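You operate a simulated robot arm through the tools that you are given. There is no shell and no other tool.

You are at the controls of a simulated robot arm. One attempt, no reset.

## Task
Wind 90 metres of blue yarn on the hand winder at tight tension.
Fine: set the stop slide to 90 m, put the blue toggle in the socket and shut the clamp before cranking.
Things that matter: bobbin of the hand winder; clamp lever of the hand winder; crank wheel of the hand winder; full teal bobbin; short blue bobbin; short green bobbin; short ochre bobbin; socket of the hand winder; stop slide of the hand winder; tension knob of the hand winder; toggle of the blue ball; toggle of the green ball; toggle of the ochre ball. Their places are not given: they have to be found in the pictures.

Only the result counts: the job must be done as asked and must still hold three seconds after the hand-in. Knocking over, shifting, dropping, spilling or breaking anything else fails it.

## Robot
A 7-joint arm with a two-finger parallel gripper, fixed in place. Base frame: the origin is at the foot of the arm, x ahead of it, y to its left, z up; the work surface is at about z = 8. Readings come in mm, degrees, newtons and seconds.
With the tool pointing down near the work surface it reaches from about 240 to 620 mm from the base axis. Its first joint turns from -66.0 to 66.0 degrees. Payload 2.6 kg.
Tool frame: the origin (TCP) lies between the finger pads and is the grasp point; the fingertips stand 30 mm ahead of it; z points along the fingers, y is the line along which they close. Largest opening 94 mm; finger width 28, thickness 10; the body of the gripper, 50 by 96 mm, starts 55 mm behind the TCP.
Orientation is told as [roll, pitch, yaw] about the base's x, y, z axes, in that order, counted from this pose: with the fingers straight down and closing along the base's y, the tool's x points along the base's -x, its y along +y and its z along -z.

## Interface
- The arm moves only by the tool move_arm. Its argument "deltas" is text: rows parted by semicolons, each of 7 numbers parted by spaces: the shift along the tool's x, y, z in m, then the turn, a rotation vector about the tool's x, y, z in degrees, then the gripper command, from -1 (shut) to 1 (fully open), values between in proportion. In form: dx dy dz wx wy wz jaw; .... A call has 1 to 20 rows; each row is the pose to reach, as a shift and turn from the pose commanded when the call began, along the tool's axes at that moment. Rows are played at 5 a second. More than 50 mm and 8.6 degrees between two rows, or a gripper value outside its range, and nothing of the call is played. Where a pose cannot be reached the arm comes as near as it can. A force on the tool above 40 N (or 10 N above the force at the start of the call, whichever is more), or a blocked arm, ends the call early, and 0.2 s more pass. The fingers move at their own pace (about 72 mm/s each) and stop on an object; they squeeze with about 28 N. The grip force told is the motor's: it shows also when the fingers shut on nothing. Time passes only in rows, and 0.2 s behind the last, so rows that repeat a pose let the fingers close. It gives the time, the measured TCP pose, the force on the tool (base axes), the opening and the grip force at its end, in the units of the frame above (readings bear some noise), with the torque about the TCP (base axes, N m) and any sound that the robot's microphone picked up.
- Cameras (640 x 400 px; columns grow to the right, rows downward): "scene" is fixed at [46.3, 424.3, 582]; the picture's right is [-0.71, -0.70, 0.00], its down [-0.34, 0.35, -0.87] and it looks along [0.61, -0.62, -0.49] (base axes); focal length 326 px, centre (320, 200). "wrist" rides on the gripper at [76, 14, -102] in the tool frame; the picture's right is [-0.18, 0.98, 0.00], its down [-0.75, -0.14, -0.64] and it looks along [-0.63, -0.12, 0.77] (tool axes); focal length 243 px, centre (320, 200).
- capture(camera): a new picture of that camera. The clock stands still meanwhile.
- pixel_to_xyz(camera, pixels): for up to 12 pixels [column, row] of the newest picture of that camera ("zoom" is the newest enlarged one), the place [x, y, z] in the base frame of the surface seen there, good to about 3 mm, but the place of the scene camera against the robot may be out by one fixed shift of up to 18 mm in any direction. The clock stands still meanwhile.
- inspect(camera, box): a new picture of the part [left, top, right, bottom] of that camera's present view, enlarged. The clock stands still meanwhile.
- close_job(): hands the job in; it is judged then, once.

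Open the gripper and draw the arm clear of the work before you hand the job in, unless the task says otherwise.

The tools are called by a JSON object that holds its "method" and its "body". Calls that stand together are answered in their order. move_arm: Moves the arm, as the interface text tells. Its arguments: {"type":"object","properties":{"deltas":{"type":"string"}},"required":["deltas"]} The other tools are called the same way: capture (camera) takes a picture; pixel_to_xyz (camera, pixels) gives the place of the surface under pixels of a picture; inspect (camera, box) takes an enlarged picture of a part of a camera's view; close_job () hands the job in.

At the start:

```text
time: 0.0
ee_pos: [326.0, -155.0, 357.8]
tcp_rot: [-0.1, 0.0, 0.0]
contact_force: [0.1, 0.8, -0.2]
moment: [0.02, -0.01, 0.0]
grip_width: 93.8
finger_force: 0.1
```

scene: 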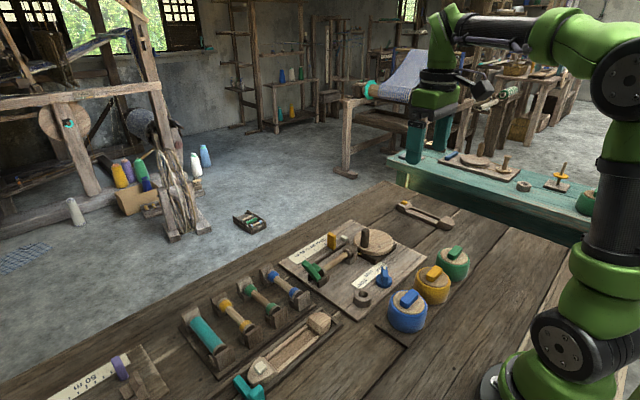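
wrist: 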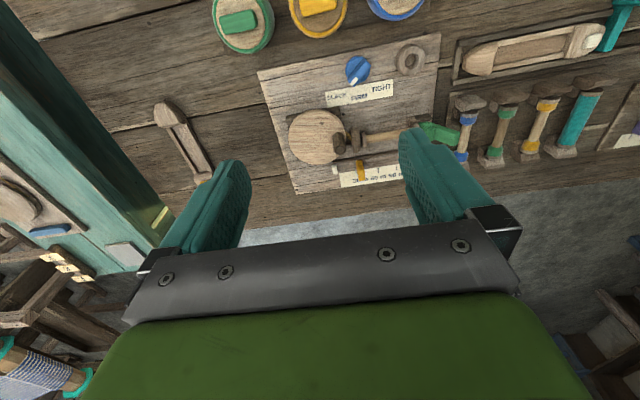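

The winder board appears around scene pixels (350,265), with the balls at (408,310), (433,285), (455,262). I'll enlarge the views to identify the parts.

{"method": "inspect", "body": {"camera": "scene", "box": [260, 200, 480, 340]}}

{"method": "inspect", "body": {"camera": "wrist", "box": [250, 30, 470, 200]}}

{"method": "inspect", "body": {"camera": "scene", "box": [30, 260, 350, 400]}}

```text
2.86 times, centred on (370, 270) of scene
```

zoom: 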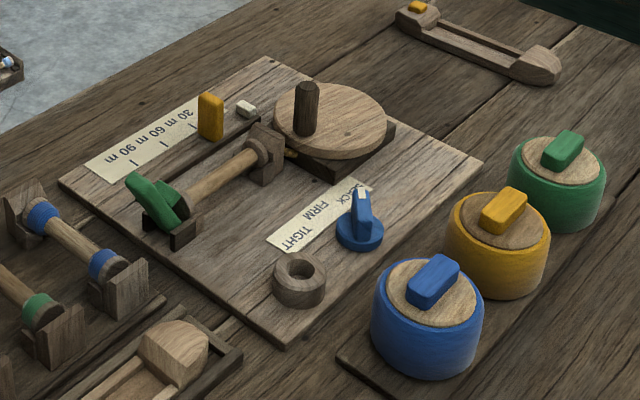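

```text
2.35 times, centred on (360, 115) of wrist
```

zoom: 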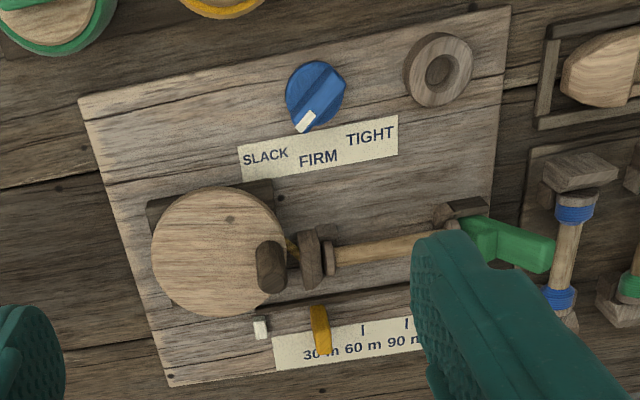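

```text
2.00 times, centred on (190, 330) of scene
```

zoom: 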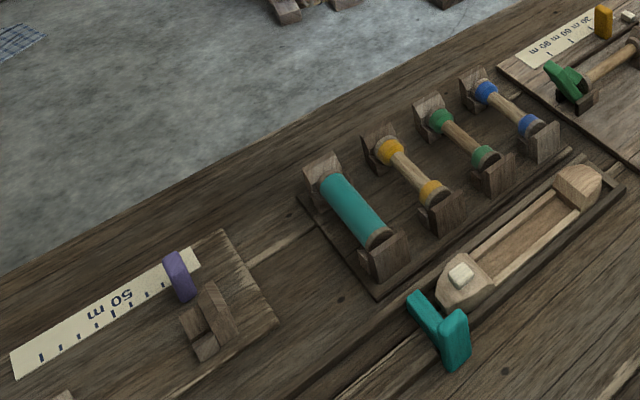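

I'll read positions of the main parts from both cameras: knob, socket, crank, slide, lever and balls, to compare them.

{"method": "capture", "body": {"camera": "wrist"}}

{"method": "capture", "body": {"camera": "scene"}}

{"method": "pixel_to_xyz", "body": {"camera": "wrist", "pixels": [[358, 66], [411, 60], [316, 135], [361, 172], [340, 145], [405, 8], [238, 22], [318, 4], [258, 72], [438, 40], [440, 132], [294, 190]]}}

{"method": "pixel_to_xyz", "body": {"camera": "scene", "pixels": [[384, 278], [362, 293], [376, 240], [332, 240], [365, 230], [408, 298], [433, 273], [456, 252], [430, 256], [358, 318], [312, 268], [365, 240]]}}

```text
taken
```

wrist: 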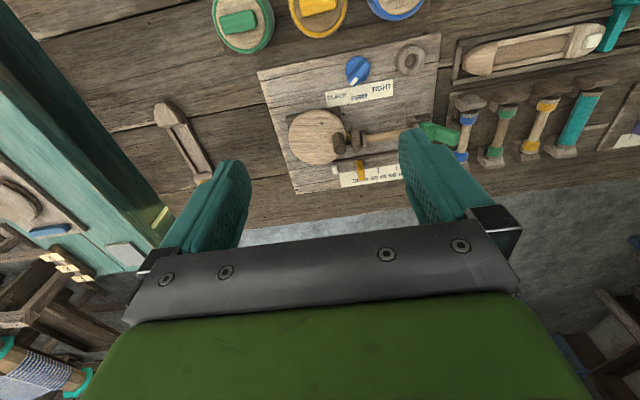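

```text
taken
```

scene: 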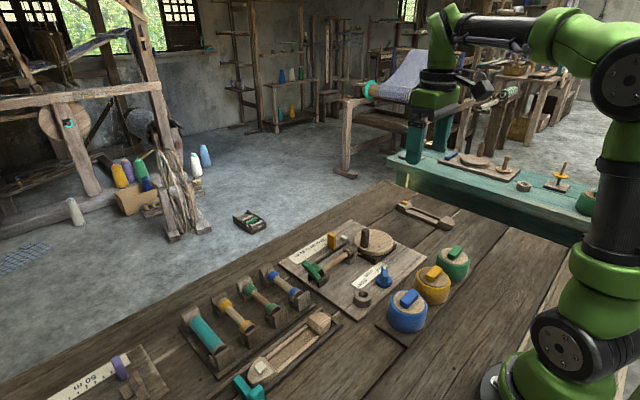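

```text
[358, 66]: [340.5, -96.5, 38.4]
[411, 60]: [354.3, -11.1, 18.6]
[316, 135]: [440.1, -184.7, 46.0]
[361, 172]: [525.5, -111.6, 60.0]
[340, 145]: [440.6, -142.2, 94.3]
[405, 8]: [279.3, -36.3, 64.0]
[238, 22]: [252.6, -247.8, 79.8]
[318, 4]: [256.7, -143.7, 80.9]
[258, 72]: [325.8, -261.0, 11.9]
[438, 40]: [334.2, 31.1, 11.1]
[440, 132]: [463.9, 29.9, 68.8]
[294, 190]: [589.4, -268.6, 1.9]
```

```text
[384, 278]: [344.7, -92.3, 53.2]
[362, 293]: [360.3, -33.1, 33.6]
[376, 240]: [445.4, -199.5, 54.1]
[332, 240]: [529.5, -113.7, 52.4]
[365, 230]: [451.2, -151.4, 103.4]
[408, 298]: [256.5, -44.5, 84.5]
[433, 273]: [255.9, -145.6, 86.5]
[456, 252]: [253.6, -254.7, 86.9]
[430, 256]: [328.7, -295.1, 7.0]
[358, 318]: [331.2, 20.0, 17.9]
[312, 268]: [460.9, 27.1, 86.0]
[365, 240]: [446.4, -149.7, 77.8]
```

I need closer wrist views of the winder. I move the arm over the board centre at about (420,-90,250).

{"method": "move_arm", "body": {"deltas": "-0.03 0.02 0.03 0 0 0 1; -0.06 0.04 0.06 0 0 0 1; -0.094 0.065 0.1 0 0 0 1; -0.094 0.065 0.1 0 0 0 1"}}

{"method": "capture", "body": {"camera": "wrist"}}

{"method": "inspect", "body": {"camera": "wrist", "box": [160, 0, 480, 200]}}

```text
refused: row 3 steps farther than a row can; nothing moved
```

```text
taken
```

wrist: 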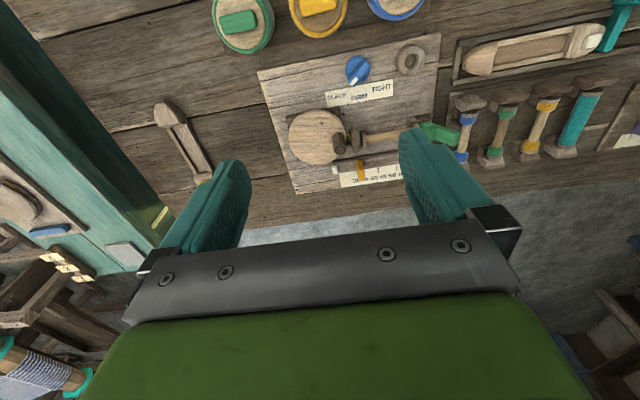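

```text
2.00 times, centred on (320, 100) of wrist
```

zoom: 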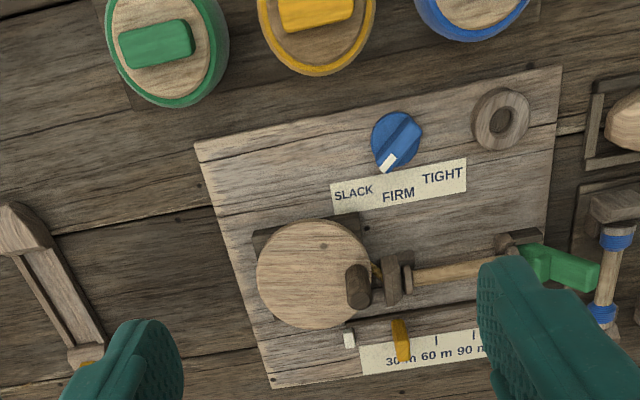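

The step was too long, so I repeat the move with smaller steps (each under 50 mm).

{"method": "move_arm", "body": {"deltas": "-0.024 0.016 0.025 0 0 0 1; -0.047 0.032 0.05 0 0 0 1; -0.07 0.048 0.075 0 0 0 1; -0.094 0.065 0.1 0 0 0 1; -0.094 0.065 0.1 0 0 0 1"}}

{"method": "capture", "body": {"camera": "wrist"}}

{"method": "inspect", "body": {"camera": "wrist", "box": [160, 0, 480, 200]}}

```text
time: 1.2
ee_pos: [421.1, -90.7, 259.9]
tcp_rot: [-0.1, 0.1, 0.1]
contact_force: [0.5, 0.6, 0.3]
moment: [-0.02, 0.02, 0.02]
grip_width: 93.9
finger_force: 0.0
```

```text
taken
```

wrist: 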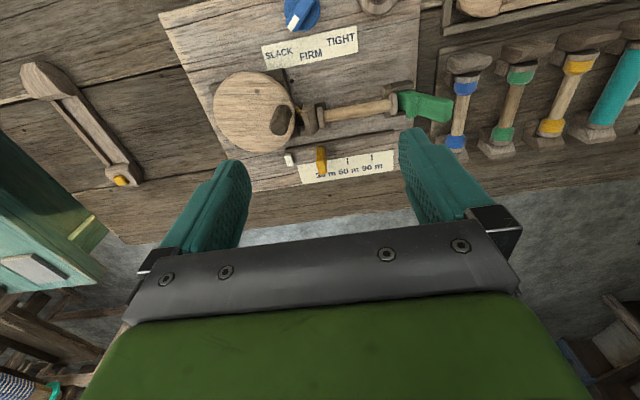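

```text
2.00 times, centred on (320, 100) of wrist
```

zoom: 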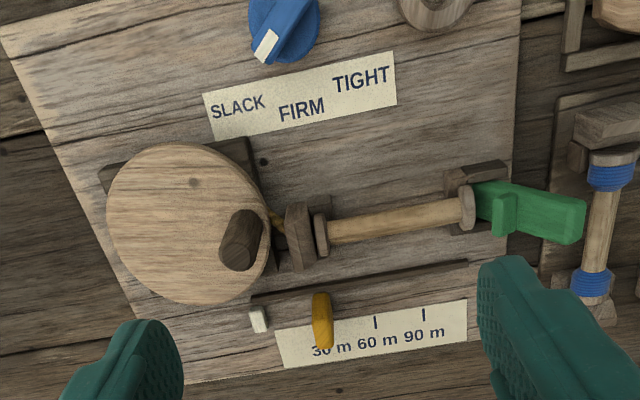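

The slide is at about zoom (322,320), ticks 60 at (375,322) and 90 at (424,315), lever at (530,212), handle at (240,240). I'll measure these.

{"method": "pixel_to_xyz", "body": {"camera": "zoom", "pixels": [[321, 298], [323, 325], [324, 343], [375, 322], [424, 315], [258, 322], [252, 218], [232, 258], [130, 220], [195, 183], [260, 300], [465, 262]]}}

{"method": "pixel_to_xyz", "body": {"camera": "zoom", "pixels": [[575, 215], [540, 200], [495, 192], [505, 215], [490, 225], [400, 225], [300, 212], [265, 45], [285, 25], [300, 5], [437, 5], [466, 210]]}}

{"method": "inspect", "body": {"camera": "scene", "box": [270, 215, 370, 295]}}

```text
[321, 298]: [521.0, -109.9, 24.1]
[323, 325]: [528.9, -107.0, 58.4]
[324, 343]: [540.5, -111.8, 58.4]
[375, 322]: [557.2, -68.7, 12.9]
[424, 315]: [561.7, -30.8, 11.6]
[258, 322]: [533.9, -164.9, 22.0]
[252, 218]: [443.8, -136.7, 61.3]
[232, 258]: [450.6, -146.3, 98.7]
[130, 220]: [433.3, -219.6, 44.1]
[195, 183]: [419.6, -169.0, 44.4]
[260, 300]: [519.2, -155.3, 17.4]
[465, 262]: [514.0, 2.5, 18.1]
```

```text
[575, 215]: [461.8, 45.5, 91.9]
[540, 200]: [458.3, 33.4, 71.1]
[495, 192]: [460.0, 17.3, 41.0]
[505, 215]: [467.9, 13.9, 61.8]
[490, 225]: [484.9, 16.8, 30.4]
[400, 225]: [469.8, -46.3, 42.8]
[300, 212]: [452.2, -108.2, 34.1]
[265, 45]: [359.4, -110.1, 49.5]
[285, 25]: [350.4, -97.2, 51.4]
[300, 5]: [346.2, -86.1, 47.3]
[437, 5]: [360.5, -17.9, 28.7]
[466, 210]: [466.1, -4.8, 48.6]
```

```text
5.00 times, centred on (320, 255) of scene
```

zoom: 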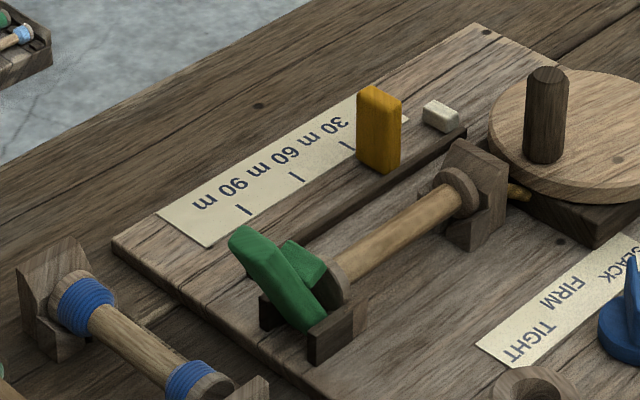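

I'll look closer at the lever: moving to about (440, 20, 190).

{"method": "move_arm", "body": {"deltas": "-0.005 0.03 0.02 0 0 0 1; -0.01 0.06 0.04 0 0 0 1; -0.015 0.09 0.055 0 0 0 1; -0.02 0.11 0.07 0 0 0 1; -0.02 0.11 0.07 0 0 0 1"}}

{"method": "capture", "body": {"camera": "wrist"}}

{"method": "inspect", "body": {"camera": "wrist", "box": [220, 0, 420, 150]}}

```text
time: 2.4
ee_pos: [440.0, 18.8, 187.3]
tcp_rot: [0.0, 0.0, 0.0]
contact_force: [0.3, -0.6, 0.1]
moment: [0.02, 0.02, -0.03]
grip_width: 93.9
finger_force: 0.1
```

```text
taken
```

wrist: 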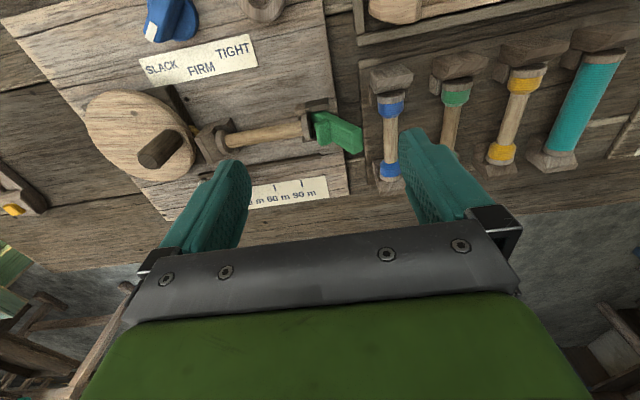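

```text
2.67 times, centred on (320, 75) of wrist
```

zoom: 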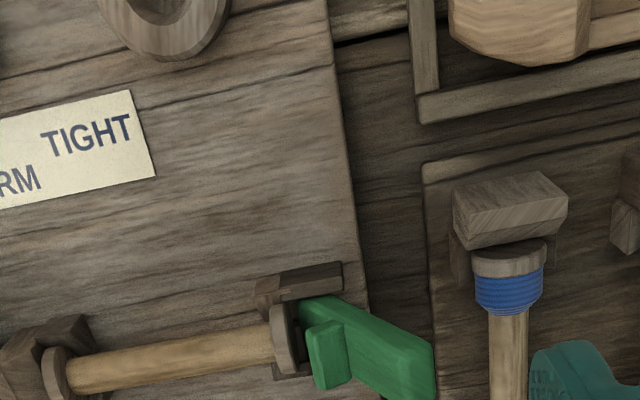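

The lever stands between two cheeks with its stub facing the bobbin end. I measure points on the lever, stub and posts.

{"method": "pixel_to_xyz", "body": {"camera": "zoom", "pixels": [[420, 360], [405, 345], [425, 385], [340, 310], [310, 303], [325, 340], [328, 375], [305, 285], [283, 345], [120, 370], [360, 350], [430, 345]]}}

{"method": "pixel_to_xyz", "body": {"camera": "wrist", "pixels": [[275, 187], [302, 181], [160, 150], [146, 162], [130, 110], [95, 110], [152, 35], [166, 14], [190, 8], [261, 8], [390, 110], [345, 190]]}}

{"method": "inspect", "body": {"camera": "scene", "box": [295, 245, 345, 285]}}

```text
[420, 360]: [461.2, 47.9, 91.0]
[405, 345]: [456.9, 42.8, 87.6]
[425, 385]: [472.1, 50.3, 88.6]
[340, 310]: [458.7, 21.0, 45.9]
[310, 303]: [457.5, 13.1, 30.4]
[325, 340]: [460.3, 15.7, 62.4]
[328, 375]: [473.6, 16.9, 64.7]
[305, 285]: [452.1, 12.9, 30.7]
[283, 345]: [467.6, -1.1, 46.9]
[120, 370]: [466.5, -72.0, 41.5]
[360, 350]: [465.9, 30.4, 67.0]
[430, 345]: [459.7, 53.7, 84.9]
```

```text
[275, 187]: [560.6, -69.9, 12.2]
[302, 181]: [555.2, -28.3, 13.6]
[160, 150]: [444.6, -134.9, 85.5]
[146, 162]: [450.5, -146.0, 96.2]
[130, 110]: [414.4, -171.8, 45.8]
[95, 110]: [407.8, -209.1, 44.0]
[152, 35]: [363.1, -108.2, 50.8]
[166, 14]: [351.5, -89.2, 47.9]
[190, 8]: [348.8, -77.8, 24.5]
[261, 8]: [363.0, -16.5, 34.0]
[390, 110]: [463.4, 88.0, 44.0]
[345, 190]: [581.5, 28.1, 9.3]
```

```text
10.00 times, centred on (320, 265) of scene
```

zoom: 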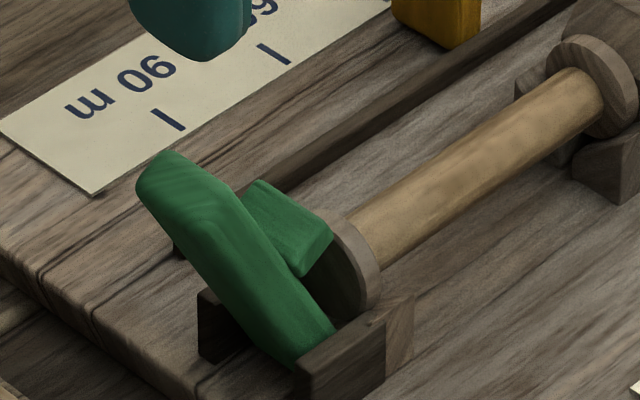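

Now I move over the knob and socket, TCP to about (350,-50,190), to get clear positions of the knob, labels, socket and blue ball.

{"method": "move_arm", "body": {"deltas": "0.03 -0.02 0 0 0 0 1; 0.06 -0.04 0 0 0 0 1; 0.09 -0.06 0 0 0 0 1; 0.09 -0.07 0 0 0 0 1; 0.09 -0.07 0 0 0 0 1"}}

{"method": "capture", "body": {"camera": "wrist"}}

{"method": "inspect", "body": {"camera": "wrist", "box": [180, 0, 420, 170]}}

```text
time: 3.6
ee_pos: [351.4, -51.1, 189.0]
tcp_rot: [0.0, -0.1, 0.0]
contact_force: [0.6, 0.5, -0.8]
moment: [-0.02, -0.03, 0.02]
grip_width: 94.0
finger_force: 0.1
```

```text
taken
```

wrist: 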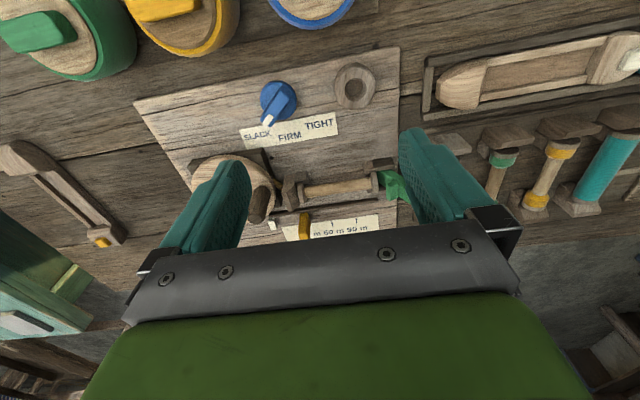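

```text
2.35 times, centred on (300, 85) of wrist
```

zoom: 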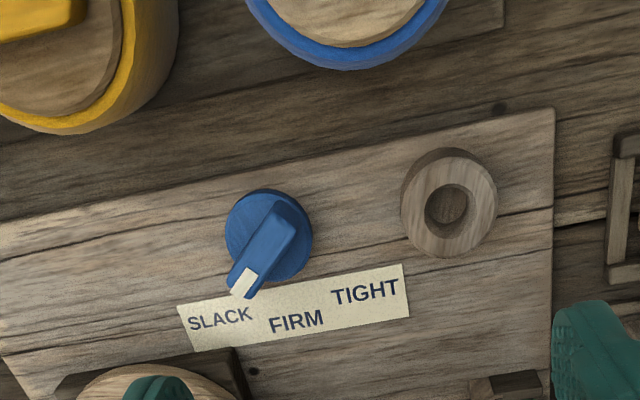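

The knob (zoom (265,240)) points to SLACK. I measure knob, labels, and socket points.

{"method": "pixel_to_xyz", "body": {"camera": "zoom", "pixels": [[243, 288], [255, 270], [285, 215], [275, 200], [228, 235], [312, 245], [268, 192], [263, 295], [220, 318], [296, 321], [366, 292], [290, 270]]}}

{"method": "pixel_to_xyz", "body": {"camera": "zoom", "pixels": [[447, 205], [405, 200], [494, 200], [448, 152], [448, 250], [430, 205], [466, 205], [448, 188], [340, 25], [345, 60], [555, 110], [550, 370]]}}

```text
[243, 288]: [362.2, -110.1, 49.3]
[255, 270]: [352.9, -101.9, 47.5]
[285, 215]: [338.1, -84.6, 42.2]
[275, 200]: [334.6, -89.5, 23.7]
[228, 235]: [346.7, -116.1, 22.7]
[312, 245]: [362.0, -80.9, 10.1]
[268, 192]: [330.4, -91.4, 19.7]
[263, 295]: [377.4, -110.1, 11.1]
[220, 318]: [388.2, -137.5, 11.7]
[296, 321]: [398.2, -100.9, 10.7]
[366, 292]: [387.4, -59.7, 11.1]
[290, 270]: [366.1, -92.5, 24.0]
```

```text
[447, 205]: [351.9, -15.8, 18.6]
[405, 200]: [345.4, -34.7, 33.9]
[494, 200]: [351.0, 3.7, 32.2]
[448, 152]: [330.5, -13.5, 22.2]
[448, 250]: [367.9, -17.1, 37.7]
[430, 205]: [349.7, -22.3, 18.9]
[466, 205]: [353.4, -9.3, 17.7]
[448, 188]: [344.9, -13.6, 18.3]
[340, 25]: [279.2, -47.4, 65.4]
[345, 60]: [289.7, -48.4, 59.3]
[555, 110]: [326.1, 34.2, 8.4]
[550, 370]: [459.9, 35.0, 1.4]
```

Knob centre is about (349,-97), now pointing at -45° (SLACK), and TIGHT is at +45°. First I do the stop slide: move above it (530,-108,150).

{"method": "move_arm", "body": {"deltas": "-0.04 -0.014 0.005 0 0 0 1; -0.08 -0.028 0.01 0 0 0 1; -0.12 -0.042 0.02 0 0 0 0; -0.16 -0.054 0.03 0 0 0 0; -0.179 -0.057 0.039 0 0 0 0; -0.179 -0.057 0.039 0 0 0 0"}}

{"method": "capture", "body": {"camera": "wrist"}}

{"method": "inspect", "body": {"camera": "wrist", "box": [220, 20, 440, 190]}}

```text
time: 5.0
ee_pos: [528.6, -109.2, 149.6]
tcp_rot: [0.0, 0.0, 0.1]
contact_force: [-0.6, -0.2, 0.8]
moment: [0.04, 0.0, 0.04]
grip_width: 47.2
finger_force: 0.0
```

```text
taken
```

wrist: 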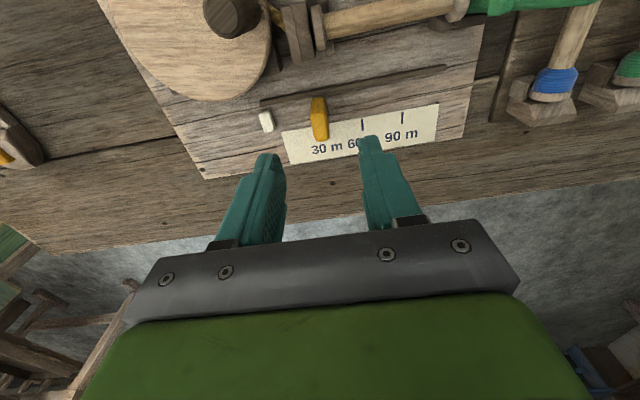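

```text
2.35 times, centred on (330, 105) of wrist
```

zoom: 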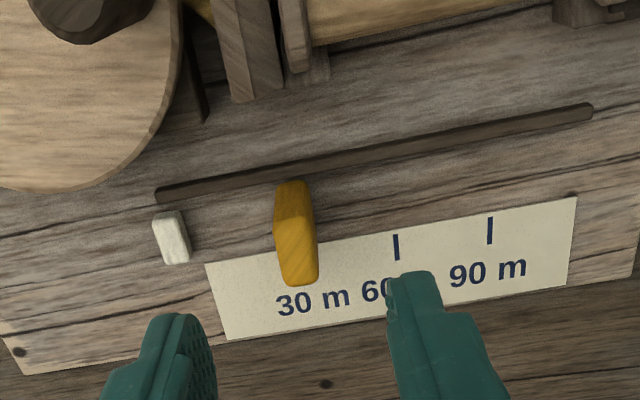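

I now measure the slide's top and sides, the ticks and the rail from this closer view.

{"method": "pixel_to_xyz", "body": {"camera": "zoom", "pixels": [[285, 190], [302, 190], [280, 235], [308, 235], [287, 275], [314, 275], [296, 250], [394, 246], [490, 231], [163, 195], [588, 112], [170, 235]]}}

{"method": "pixel_to_xyz", "body": {"camera": "zoom", "pixels": [[393, 237], [398, 258], [488, 220], [491, 240], [207, 265], [226, 338], [575, 198], [565, 280], [290, 220], [300, 262], [300, 240], [455, 140]]}}

```text
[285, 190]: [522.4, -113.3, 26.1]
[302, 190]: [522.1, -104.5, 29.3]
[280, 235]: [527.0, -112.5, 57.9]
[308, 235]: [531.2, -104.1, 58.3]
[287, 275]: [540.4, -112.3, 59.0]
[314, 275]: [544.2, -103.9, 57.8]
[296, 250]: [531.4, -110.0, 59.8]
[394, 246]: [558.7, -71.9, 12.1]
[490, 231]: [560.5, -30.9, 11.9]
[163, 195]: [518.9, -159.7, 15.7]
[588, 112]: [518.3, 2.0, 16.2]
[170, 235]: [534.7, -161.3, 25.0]
```

```text
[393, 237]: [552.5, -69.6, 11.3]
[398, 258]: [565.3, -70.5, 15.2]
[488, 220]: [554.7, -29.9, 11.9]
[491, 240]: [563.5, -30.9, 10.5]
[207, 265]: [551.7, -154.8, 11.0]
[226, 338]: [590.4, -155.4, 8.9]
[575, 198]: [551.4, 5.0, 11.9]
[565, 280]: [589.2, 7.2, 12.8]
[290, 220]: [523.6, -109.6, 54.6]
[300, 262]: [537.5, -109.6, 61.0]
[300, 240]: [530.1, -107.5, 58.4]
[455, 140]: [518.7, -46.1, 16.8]
```

Slide centre is about (533,-108.5), top z 59; the 60 and 90 ticks are at y -70.5 and -30.6. I descend to z≈53 and close on the slide.

{"method": "move_arm", "body": {"deltas": "-0.004 0 0.04 0 0 0 0; -0.004 0 0.075 0 0 0 0; -0.004 0 0.096 0 0 0 0; -0.004 0 0.096 0 0 0 0; -0.004 0 0.096 0 0 0 -1; -0.004 0 0.096 0 0 0 -1; -0.004 0 0.096 0 0 0 -1"}}

```text
time: 6.6
ee_pos: [532.5, -107.0, 53.3]
tcp_rot: [0.0, -0.1, -0.1]
contact_force: [-0.7, -1.3, -4.5]
moment: [-0.03, -0.94, 0.08]
grip_width: 18.2
finger_force: 45.1
```

The gripper stopped at 18 mm, wider than the ~11 mm I measured for the slide; checking the view before moving.

{"method": "capture", "body": {"camera": "wrist"}}

{"method": "inspect", "body": {"camera": "scene", "box": [290, 210, 390, 280]}}

{"method": "inspect", "body": {"camera": "wrist", "box": [220, 100, 420, 260]}}

```text
taken
```

wrist: 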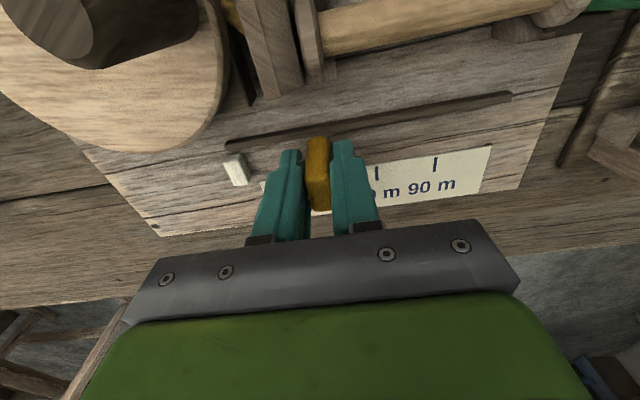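

```text
5.71 times, centred on (340, 245) of scene
```

zoom: 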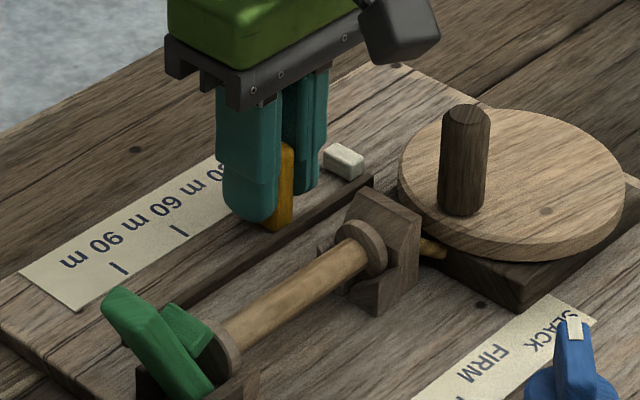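

```text
2.50 times, centred on (320, 180) of wrist
```

zoom: 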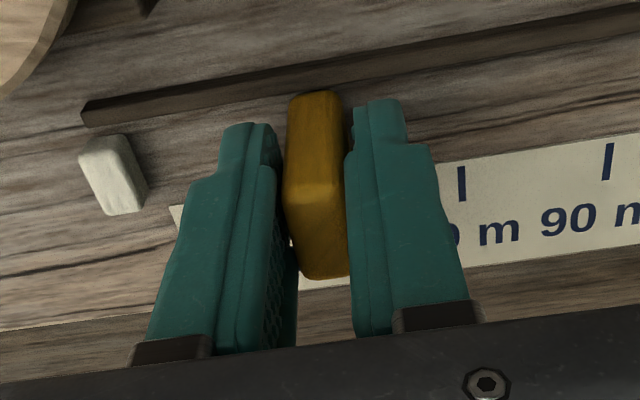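

The slide is seated between the fingers at wrist (318,175). I slide it along +y by 40 mm first.

{"method": "move_arm", "body": {"deltas": "0 0.01 0 0 0 0 -1; 0 0.02 0 0 0 0 -1; 0 0.03 0 0 0 0 -1; 0 0.04 0 0 0 0 -1"}}

{"method": "capture", "body": {"camera": "wrist"}}

{"method": "inspect", "body": {"camera": "wrist", "box": [220, 60, 460, 220]}}

```text
time: 7.6
ee_pos: [533.1, -67.9, 53.2]
tcp_rot: [0.1, 0.1, -0.1]
contact_force: [-10.6, -1.9, 0.4]
moment: [0.12, -0.69, 0.08]
grip_width: 18.1
finger_force: 45.2
```

```text
taken
```

wrist: 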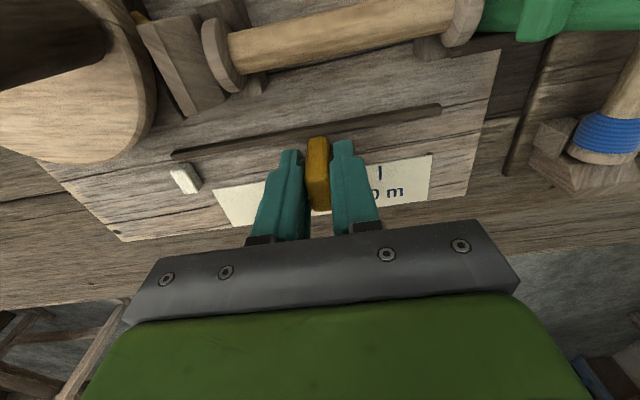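

```text
2.50 times, centred on (340, 140) of wrist
```

zoom: 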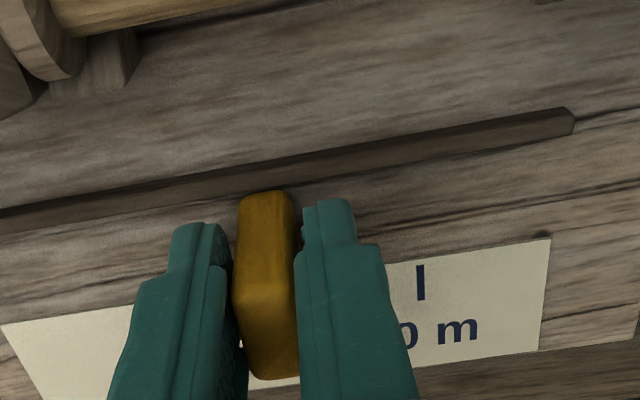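

The slide follows. I measure the slide and the 90 tick from this view.

{"method": "pixel_to_xyz", "body": {"camera": "zoom", "pixels": [[250, 260], [280, 260], [245, 300], [285, 300], [255, 350], [290, 350], [420, 275], [420, 290], [250, 210], [280, 205], [560, 120], [20, 217]]}}

```text
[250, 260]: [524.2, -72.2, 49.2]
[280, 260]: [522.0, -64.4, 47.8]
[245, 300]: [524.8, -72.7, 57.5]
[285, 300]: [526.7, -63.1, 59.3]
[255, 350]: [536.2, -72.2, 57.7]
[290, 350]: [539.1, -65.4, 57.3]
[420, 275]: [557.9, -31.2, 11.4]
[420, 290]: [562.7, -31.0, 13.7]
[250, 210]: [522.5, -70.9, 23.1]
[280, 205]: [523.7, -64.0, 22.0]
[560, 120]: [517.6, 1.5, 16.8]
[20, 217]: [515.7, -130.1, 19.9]
```

Slide centre y ≈ -68, tick 90 at y ≈ -31, so I move +37 mm more, easing 1 mm in x.

{"method": "move_arm", "body": {"deltas": "0.001 0.01 0 0 0 0 -1; 0.001 0.02 0 0 0 0 -1; 0.001 0.03 0 0 0 0 -1; 0.001 0.037 0 0 0 0 -1; 0.001 0.037 0 0 0 0 -1"}}

{"method": "capture", "body": {"camera": "wrist"}}

{"method": "inspect", "body": {"camera": "scene", "box": [280, 220, 380, 290]}}

```text
time: 8.8
ee_pos: [534.4, -31.6, 52.5]
tcp_rot: [0.0, -0.2, 0.2]
contact_force: [14.8, 0.5, -7.6]
moment: [-0.03, 0.43, -0.12]
grip_width: 18.5
finger_force: 45.1
```

```text
taken
```

wrist: 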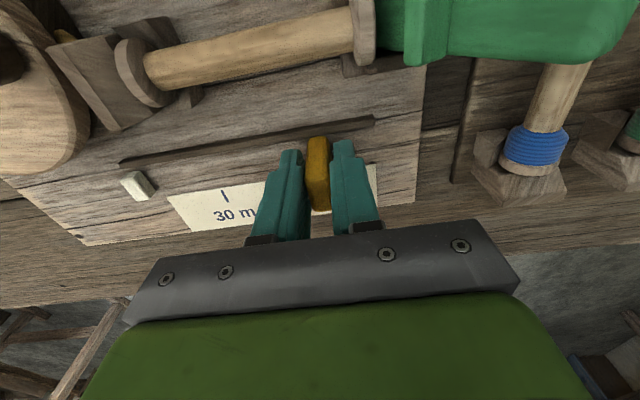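

```text
5.71 times, centred on (330, 255) of scene
```

zoom: 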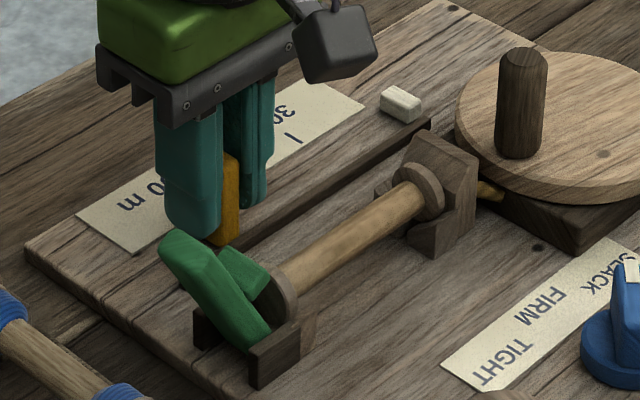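

The slide is at about the 90 mark. I release and lift to check it.

{"method": "move_arm", "body": {"deltas": "0 0 0 0 0 0 -0.3; 0 0 0 0 0 0 -0.2; 0 0 -0.03 0 0 0 -0.2; 0 0 -0.07 0 0 0 -0.2; 0 0 -0.11 0 0 0 -0.2; 0 0 -0.11 0 0 0 -0.2"}}

{"method": "inspect", "body": {"camera": "wrist", "box": [220, 40, 420, 180]}}

{"method": "capture", "body": {"camera": "wrist"}}

```text
time: 10.2
ee_pos: [531.5, -30.3, 166.4]
tcp_rot: [0.1, 0.0, -0.1]
contact_force: [0.1, -0.6, 0.5]
moment: [0.02, 0.01, -0.01]
grip_width: 37.7
finger_force: 0.0
```

```text
2.86 times, centred on (320, 110) of wrist
```

zoom: 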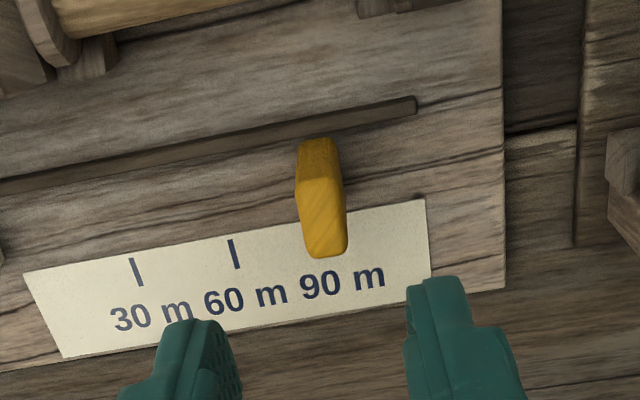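

```text
taken
```

wrist: 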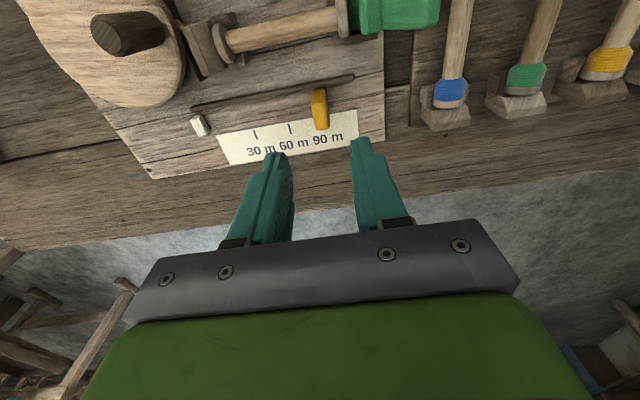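

I verify slide position against the tick positions.

{"method": "pixel_to_xyz", "body": {"camera": "zoom", "pixels": [[137, 265], [139, 280], [233, 245], [236, 262], [303, 195], [340, 195], [305, 215], [342, 215], [312, 245], [343, 240], [318, 150], [320, 220]]}}

```text
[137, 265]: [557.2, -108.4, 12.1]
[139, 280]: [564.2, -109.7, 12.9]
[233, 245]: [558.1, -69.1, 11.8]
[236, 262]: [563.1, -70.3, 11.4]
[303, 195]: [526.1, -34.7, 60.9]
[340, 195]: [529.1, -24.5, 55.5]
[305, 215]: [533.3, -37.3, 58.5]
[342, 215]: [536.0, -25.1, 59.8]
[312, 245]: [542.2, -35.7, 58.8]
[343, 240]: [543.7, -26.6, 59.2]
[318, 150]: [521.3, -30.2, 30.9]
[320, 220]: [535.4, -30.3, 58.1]
```

The slide sits at 90 m (y -30.6 vs tick ≈ -30.3). Next the knob: move above (350,-97,165) while turning yaw to -45° to match the fin.

{"method": "move_arm", "body": {"deltas": "0.03 -0.011 0 0 0 7.5 0; 0.06 -0.022 0 0 0 15 0; 0.09 -0.033 0 0 0 22.5 0; 0.12 -0.044 0 0 0 30 0; 0.15 -0.055 0 0 0 37.5 0; 0.182 -0.066 0 0 0 45 0; 0.182 -0.066 0 0 0 45 0"}}

{"method": "capture", "body": {"camera": "wrist"}}

{"method": "inspect", "body": {"camera": "wrist", "box": [220, 20, 420, 180]}}

```text
time: 11.8
ee_pos: [350.7, -96.2, 164.5]
tcp_rot: [0.0, 0.1, -45.1]
contact_force: [0.2, -0.5, 0.3]
moment: [0.02, -0.02, 0.0]
grip_width: 47.1
finger_force: 0.0
```

```text
taken
```

wrist: 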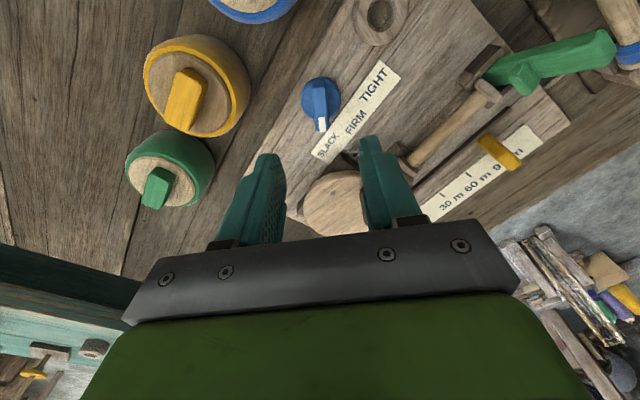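

```text
2.50 times, centred on (320, 100) of wrist
```

zoom: 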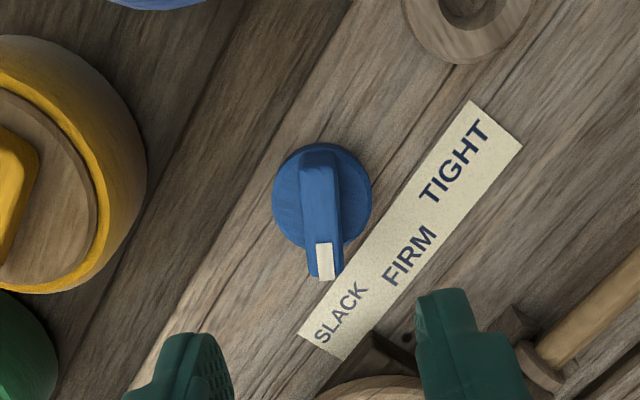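

The fin appears aligned with the fingers. I measure its centre.

{"method": "pixel_to_xyz", "body": {"camera": "zoom", "pixels": [[326, 275], [325, 250], [304, 200], [338, 200], [306, 230], [342, 230], [318, 180], [318, 155], [275, 200], [370, 200], [322, 215], [322, 147]]}}

```text
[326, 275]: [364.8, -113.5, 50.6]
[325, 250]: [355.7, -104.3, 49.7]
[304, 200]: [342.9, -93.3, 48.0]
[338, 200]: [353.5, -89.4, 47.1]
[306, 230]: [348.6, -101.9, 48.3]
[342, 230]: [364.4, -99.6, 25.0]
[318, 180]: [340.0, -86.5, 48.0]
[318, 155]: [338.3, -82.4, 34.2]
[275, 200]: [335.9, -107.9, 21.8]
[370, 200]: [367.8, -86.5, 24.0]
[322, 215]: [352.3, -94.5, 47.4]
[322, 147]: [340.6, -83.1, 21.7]
```

Fin centre matches the TCP ((351,-96.5), disc top z≈24, fin top z≈49). I descend to z≈60 and close.

{"method": "move_arm", "body": {"deltas": "0 0 0.04 0 0 0 0; 0 0 0.08 0 0 0 0; 0 0 0.106 0 0 0 0; 0 0 0.106 0 0 0 0; 0 0 0.106 0 0 0 -1; 0 0 0.106 0 0 0 -1; 0 0 0.106 0 0 0 -1"}}

{"method": "capture", "body": {"camera": "wrist"}}

```text
time: 13.4
ee_pos: [350.6, -94.7, 57.6]
tcp_rot: [0.0, -0.1, -45.1]
contact_force: [1.6, 0.1, -7.2]
moment: [-0.28, -0.37, -0.01]
grip_width: 13.8
finger_force: 45.3
```

```text
taken
```

wrist: 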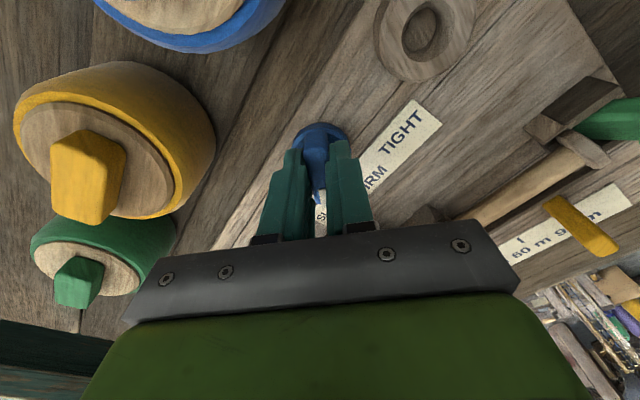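

Gripped at 13.8 mm. I now turn the knob CCW (tool wz negative) by 45° first.

{"method": "move_arm", "body": {"deltas": "0 0 0 0 0 -7.5 -1; 0 0 0 0 0 -15 -1; 0 0 0 0 0 -22.5 -1; 0 0 0 0 0 -30 -1; 0 0 0 0 0 -37.5 -1; 0 0 0 0 0 -45 -1"}}

{"method": "inspect", "body": {"camera": "scene", "box": [340, 240, 440, 310]}}

```text
time: 14.8
ee_pos: [350.1, -96.8, 57.3]
tcp_rot: [-0.2, 0.1, 0.0]
contact_force: [-20.4, -10.6, 24.9]
moment: [-0.06, 0.67, -0.03]
grip_width: 13.8
finger_force: 45.2
```

```text
5.71 times, centred on (390, 275) of scene
```

zoom: 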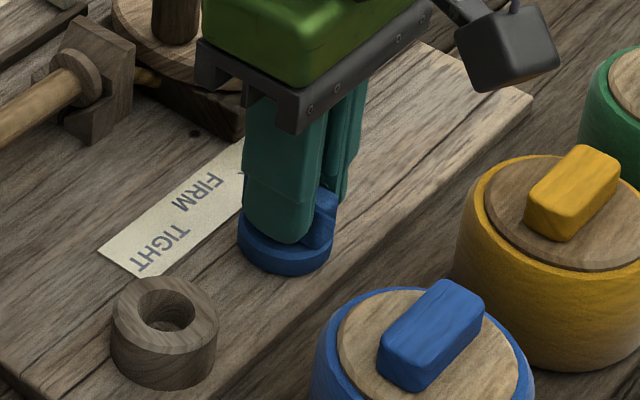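

Side forces built up (-20,-11,25 N), so I re-grip at FIRM to relax before continuing.

{"method": "move_arm", "body": {"deltas": "0 0 0 0 0 -45 -0.5; 0 0 -0.002 0 0 -45 -0.5; 0 0 -0.002 0 0 -45 -0.5"}}

{"method": "capture", "body": {"camera": "wrist"}}

```text
refused: row 1 steps farther than a row can; nothing moved
```

```text
taken
```

wrist: 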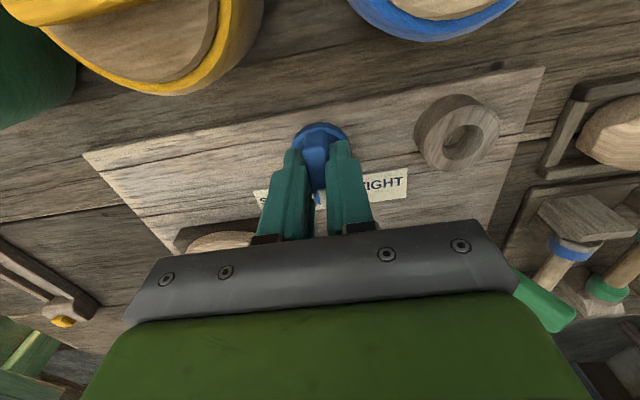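

The deltas start from the current pose, so I repeat the release with no turn.

{"method": "move_arm", "body": {"deltas": "0 0 0 0 0 0 -0.5; 0 0 0 0 0 0 -0.5; 0 0 -0.001 0 0 0 -0.5"}}

{"method": "capture", "body": {"camera": "wrist"}}

```text
time: 15.6
ee_pos: [349.1, -97.7, 57.7]
tcp_rot: [0.0, -0.1, 0.0]
contact_force: [-0.1, 0.0, 0.0]
moment: [-0.01, -0.04, 0.01]
grip_width: 23.5
finger_force: 0.2
```

```text
taken
```

wrist: 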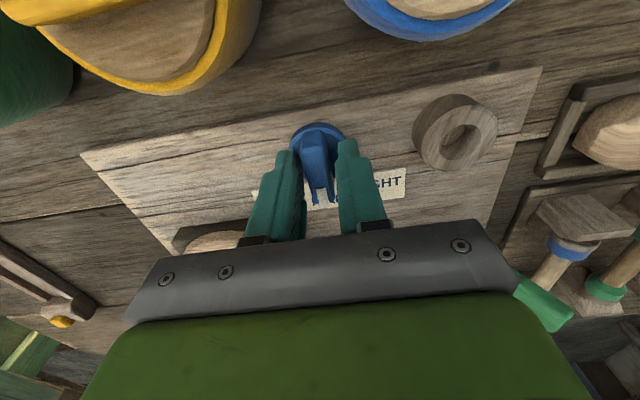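

Forces are gone and the knob points to FIRM. I measure its centre to align before re-gripping.

{"method": "inspect", "body": {"camera": "wrist", "box": [250, 100, 390, 220]}}

{"method": "pixel_to_xyz", "body": {"camera": "wrist", "pixels": [[318, 185], [318, 165], [306, 160], [334, 160], [316, 140], [317, 126], [292, 140], [345, 135]]}}

```text
3.33 times, centred on (320, 160) of wrist
```

zoom: 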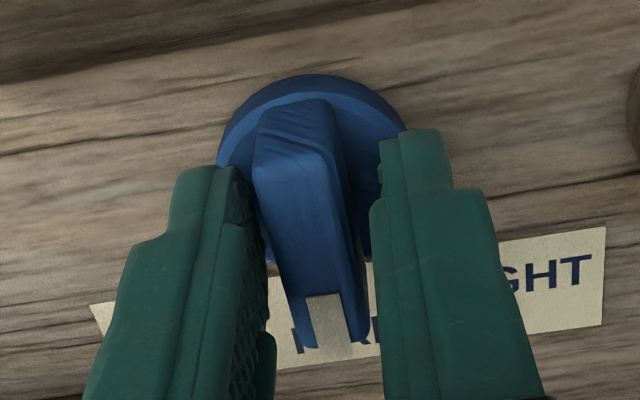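

```text
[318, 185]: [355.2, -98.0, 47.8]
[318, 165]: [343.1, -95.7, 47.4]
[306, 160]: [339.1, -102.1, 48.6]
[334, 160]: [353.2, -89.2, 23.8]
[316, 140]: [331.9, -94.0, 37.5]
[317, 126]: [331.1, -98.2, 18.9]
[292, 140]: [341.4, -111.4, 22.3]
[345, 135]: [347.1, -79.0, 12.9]
```

Knob centre about (350,-96.5). I shift by 1 mm each way, close, and turn 45° more toward TIGHT.

{"method": "move_arm", "body": {"deltas": "-0.001 0.001 0 0 0 0 -0.5; -0.001 0.001 0 0 0 0 -1; -0.001 0.001 0 0 0 0 -1; -0.001 0.001 0 0 0 -7.5 -1; -0.001 0.001 0 0 0 -15 -1; -0.001 0.001 0 0 0 -22.5 -1; -0.001 0.001 0 0 0 -30 -1; -0.001 0.001 0 0 0 -37.5 -1; -0.001 0.001 0 0 0 -45 -1; -0.001 0.001 0 0 0 -45 -1"}}

{"method": "capture", "body": {"camera": "wrist"}}

```text
time: 17.8
ee_pos: [350.0, -99.5, 58.9]
tcp_rot: [-0.2, 0.1, 44.9]
contact_force: [-1.8, -26.5, 6.9]
moment: [-0.29, 0.43, -0.04]
grip_width: 14.2
finger_force: 44.8
```

```text
taken
```

wrist: 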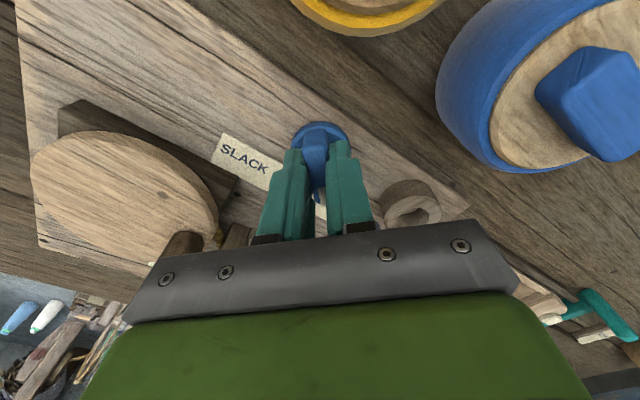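

Turned to yaw +45°. I release, lift, and check the pointer.

{"method": "move_arm", "body": {"deltas": "0 0 0 0 0 0 -0.4; 0 0 0 0 0 0 -0.2; 0 0 -0.03 0 0 0 -0.2; 0 0 -0.07 0 0 0 0; 0 0 -0.11 0 0 0 0; 0 0 -0.11 0 0 0 0"}}

{"method": "capture", "body": {"camera": "wrist"}}

{"method": "inspect", "body": {"camera": "wrist", "box": [220, 20, 420, 180]}}

```text
time: 19.2
ee_pos: [350.4, -98.5, 169.3]
tcp_rot: [0.0, 0.0, 45.0]
contact_force: [0.0, -0.1, -0.8]
moment: [0.0, -0.01, -0.01]
grip_width: 46.8
finger_force: 0.0
```

```text
taken
```

wrist: 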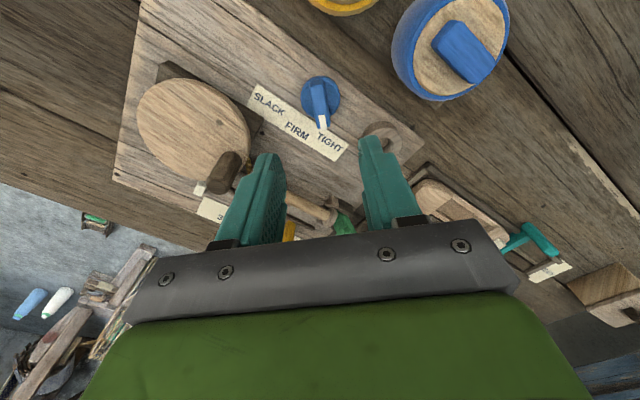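

```text
2.50 times, centred on (320, 100) of wrist
```

zoom: 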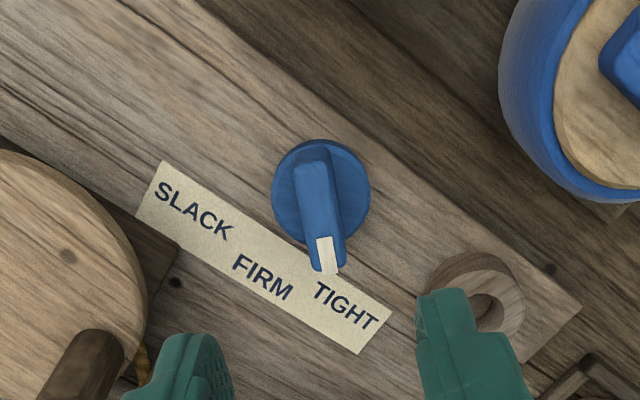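

The pointer now aims at TIGHT; I'll measure the angle against the disc centre.

{"method": "pixel_to_xyz", "body": {"camera": "zoom", "pixels": [[326, 270], [325, 243], [312, 175], [298, 200], [332, 200], [273, 195], [369, 195], [320, 142], [305, 230], [345, 230], [347, 305], [265, 278]]}}

{"method": "inspect", "body": {"camera": "scene", "box": [330, 240, 430, 310]}}

```text
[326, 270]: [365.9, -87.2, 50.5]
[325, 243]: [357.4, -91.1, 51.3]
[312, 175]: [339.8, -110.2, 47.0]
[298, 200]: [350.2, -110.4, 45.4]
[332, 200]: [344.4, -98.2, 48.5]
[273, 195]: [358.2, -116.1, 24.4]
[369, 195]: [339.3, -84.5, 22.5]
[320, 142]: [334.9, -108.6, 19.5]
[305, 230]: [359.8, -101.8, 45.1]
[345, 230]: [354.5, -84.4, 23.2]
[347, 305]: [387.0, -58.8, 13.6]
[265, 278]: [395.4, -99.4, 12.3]
```

```text
5.71 times, centred on (380, 275) of scene
```

zoom: 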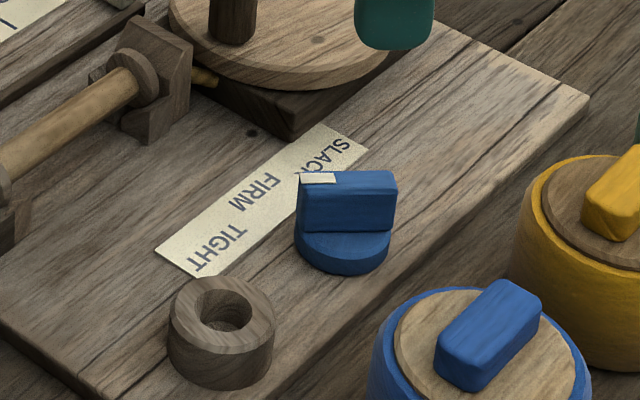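

The knob is at TIGHT (≈44°). Next the blue toggle: I move above the blue ball, about (275,-45,230), to look.

{"method": "move_arm", "body": {"deltas": "0.004 0.03 -0.02 0 0 0 0; 0.008 0.06 -0.04 0 0 0 0; 0.0156 0.09 -0.061 0 0 0 0; 0.0156 0.09 -0.061 0 0 0 0"}}

{"method": "capture", "body": {"camera": "wrist"}}

{"method": "inspect", "body": {"camera": "wrist", "box": [220, 20, 420, 180]}}

{"method": "inspect", "body": {"camera": "scene", "box": [370, 270, 450, 340]}}

```text
time: 20.2
ee_pos: [276.8, -45.2, 230.6]
tcp_rot: [0.0, 0.0, 45.0]
contact_force: [-0.2, -0.5, -0.7]
moment: [-0.03, 0.03, 0.0]
grip_width: 47.3
finger_force: 0.0
```

```text
taken
```

wrist: 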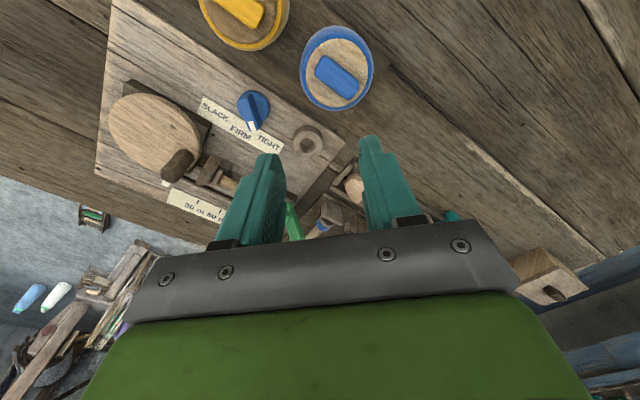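

```text
2.50 times, centred on (320, 100) of wrist
```

zoom: 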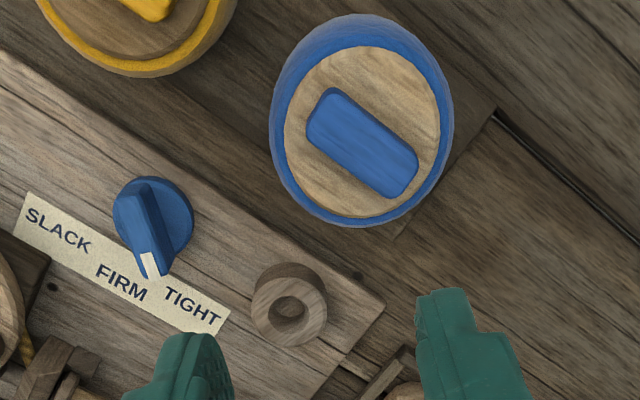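

```text
5.71 times, centred on (410, 305) of scene
```

zoom: 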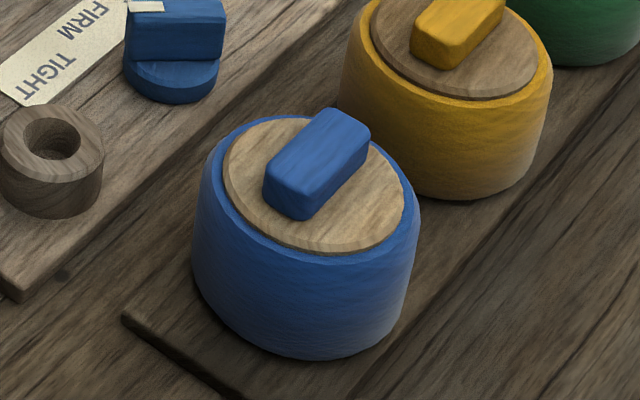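

I measure the blue toggle's corners, the ball edges and the socket.

{"method": "pixel_to_xyz", "body": {"camera": "zoom", "pixels": [[330, 92], [308, 135], [395, 193], [415, 160], [362, 142], [360, 50], [362, 210], [290, 130], [437, 125], [290, 308], [308, 130], [288, 315]]}}

{"method": "pixel_to_xyz", "body": {"camera": "zoom", "pixels": [[270, 310], [310, 308], [288, 290], [290, 328], [252, 305], [328, 310], [290, 265], [285, 345], [320, 120], [350, 165], [375, 125], [405, 178]]}}

```text
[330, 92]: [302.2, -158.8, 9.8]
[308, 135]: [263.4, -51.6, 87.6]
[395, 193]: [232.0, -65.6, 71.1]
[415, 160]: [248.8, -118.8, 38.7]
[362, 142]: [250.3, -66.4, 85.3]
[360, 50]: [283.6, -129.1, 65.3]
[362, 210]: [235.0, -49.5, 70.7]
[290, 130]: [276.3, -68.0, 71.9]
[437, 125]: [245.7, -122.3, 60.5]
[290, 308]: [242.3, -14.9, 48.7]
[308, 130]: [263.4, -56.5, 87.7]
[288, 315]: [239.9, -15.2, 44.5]
```

```text
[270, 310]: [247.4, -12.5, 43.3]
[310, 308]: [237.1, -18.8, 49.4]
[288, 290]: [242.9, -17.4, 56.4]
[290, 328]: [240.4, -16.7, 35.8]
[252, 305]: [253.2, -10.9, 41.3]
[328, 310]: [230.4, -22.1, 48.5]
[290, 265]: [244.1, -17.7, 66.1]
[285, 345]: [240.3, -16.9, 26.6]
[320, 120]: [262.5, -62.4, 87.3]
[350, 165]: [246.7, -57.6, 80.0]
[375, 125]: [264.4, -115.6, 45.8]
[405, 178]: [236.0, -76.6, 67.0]
```

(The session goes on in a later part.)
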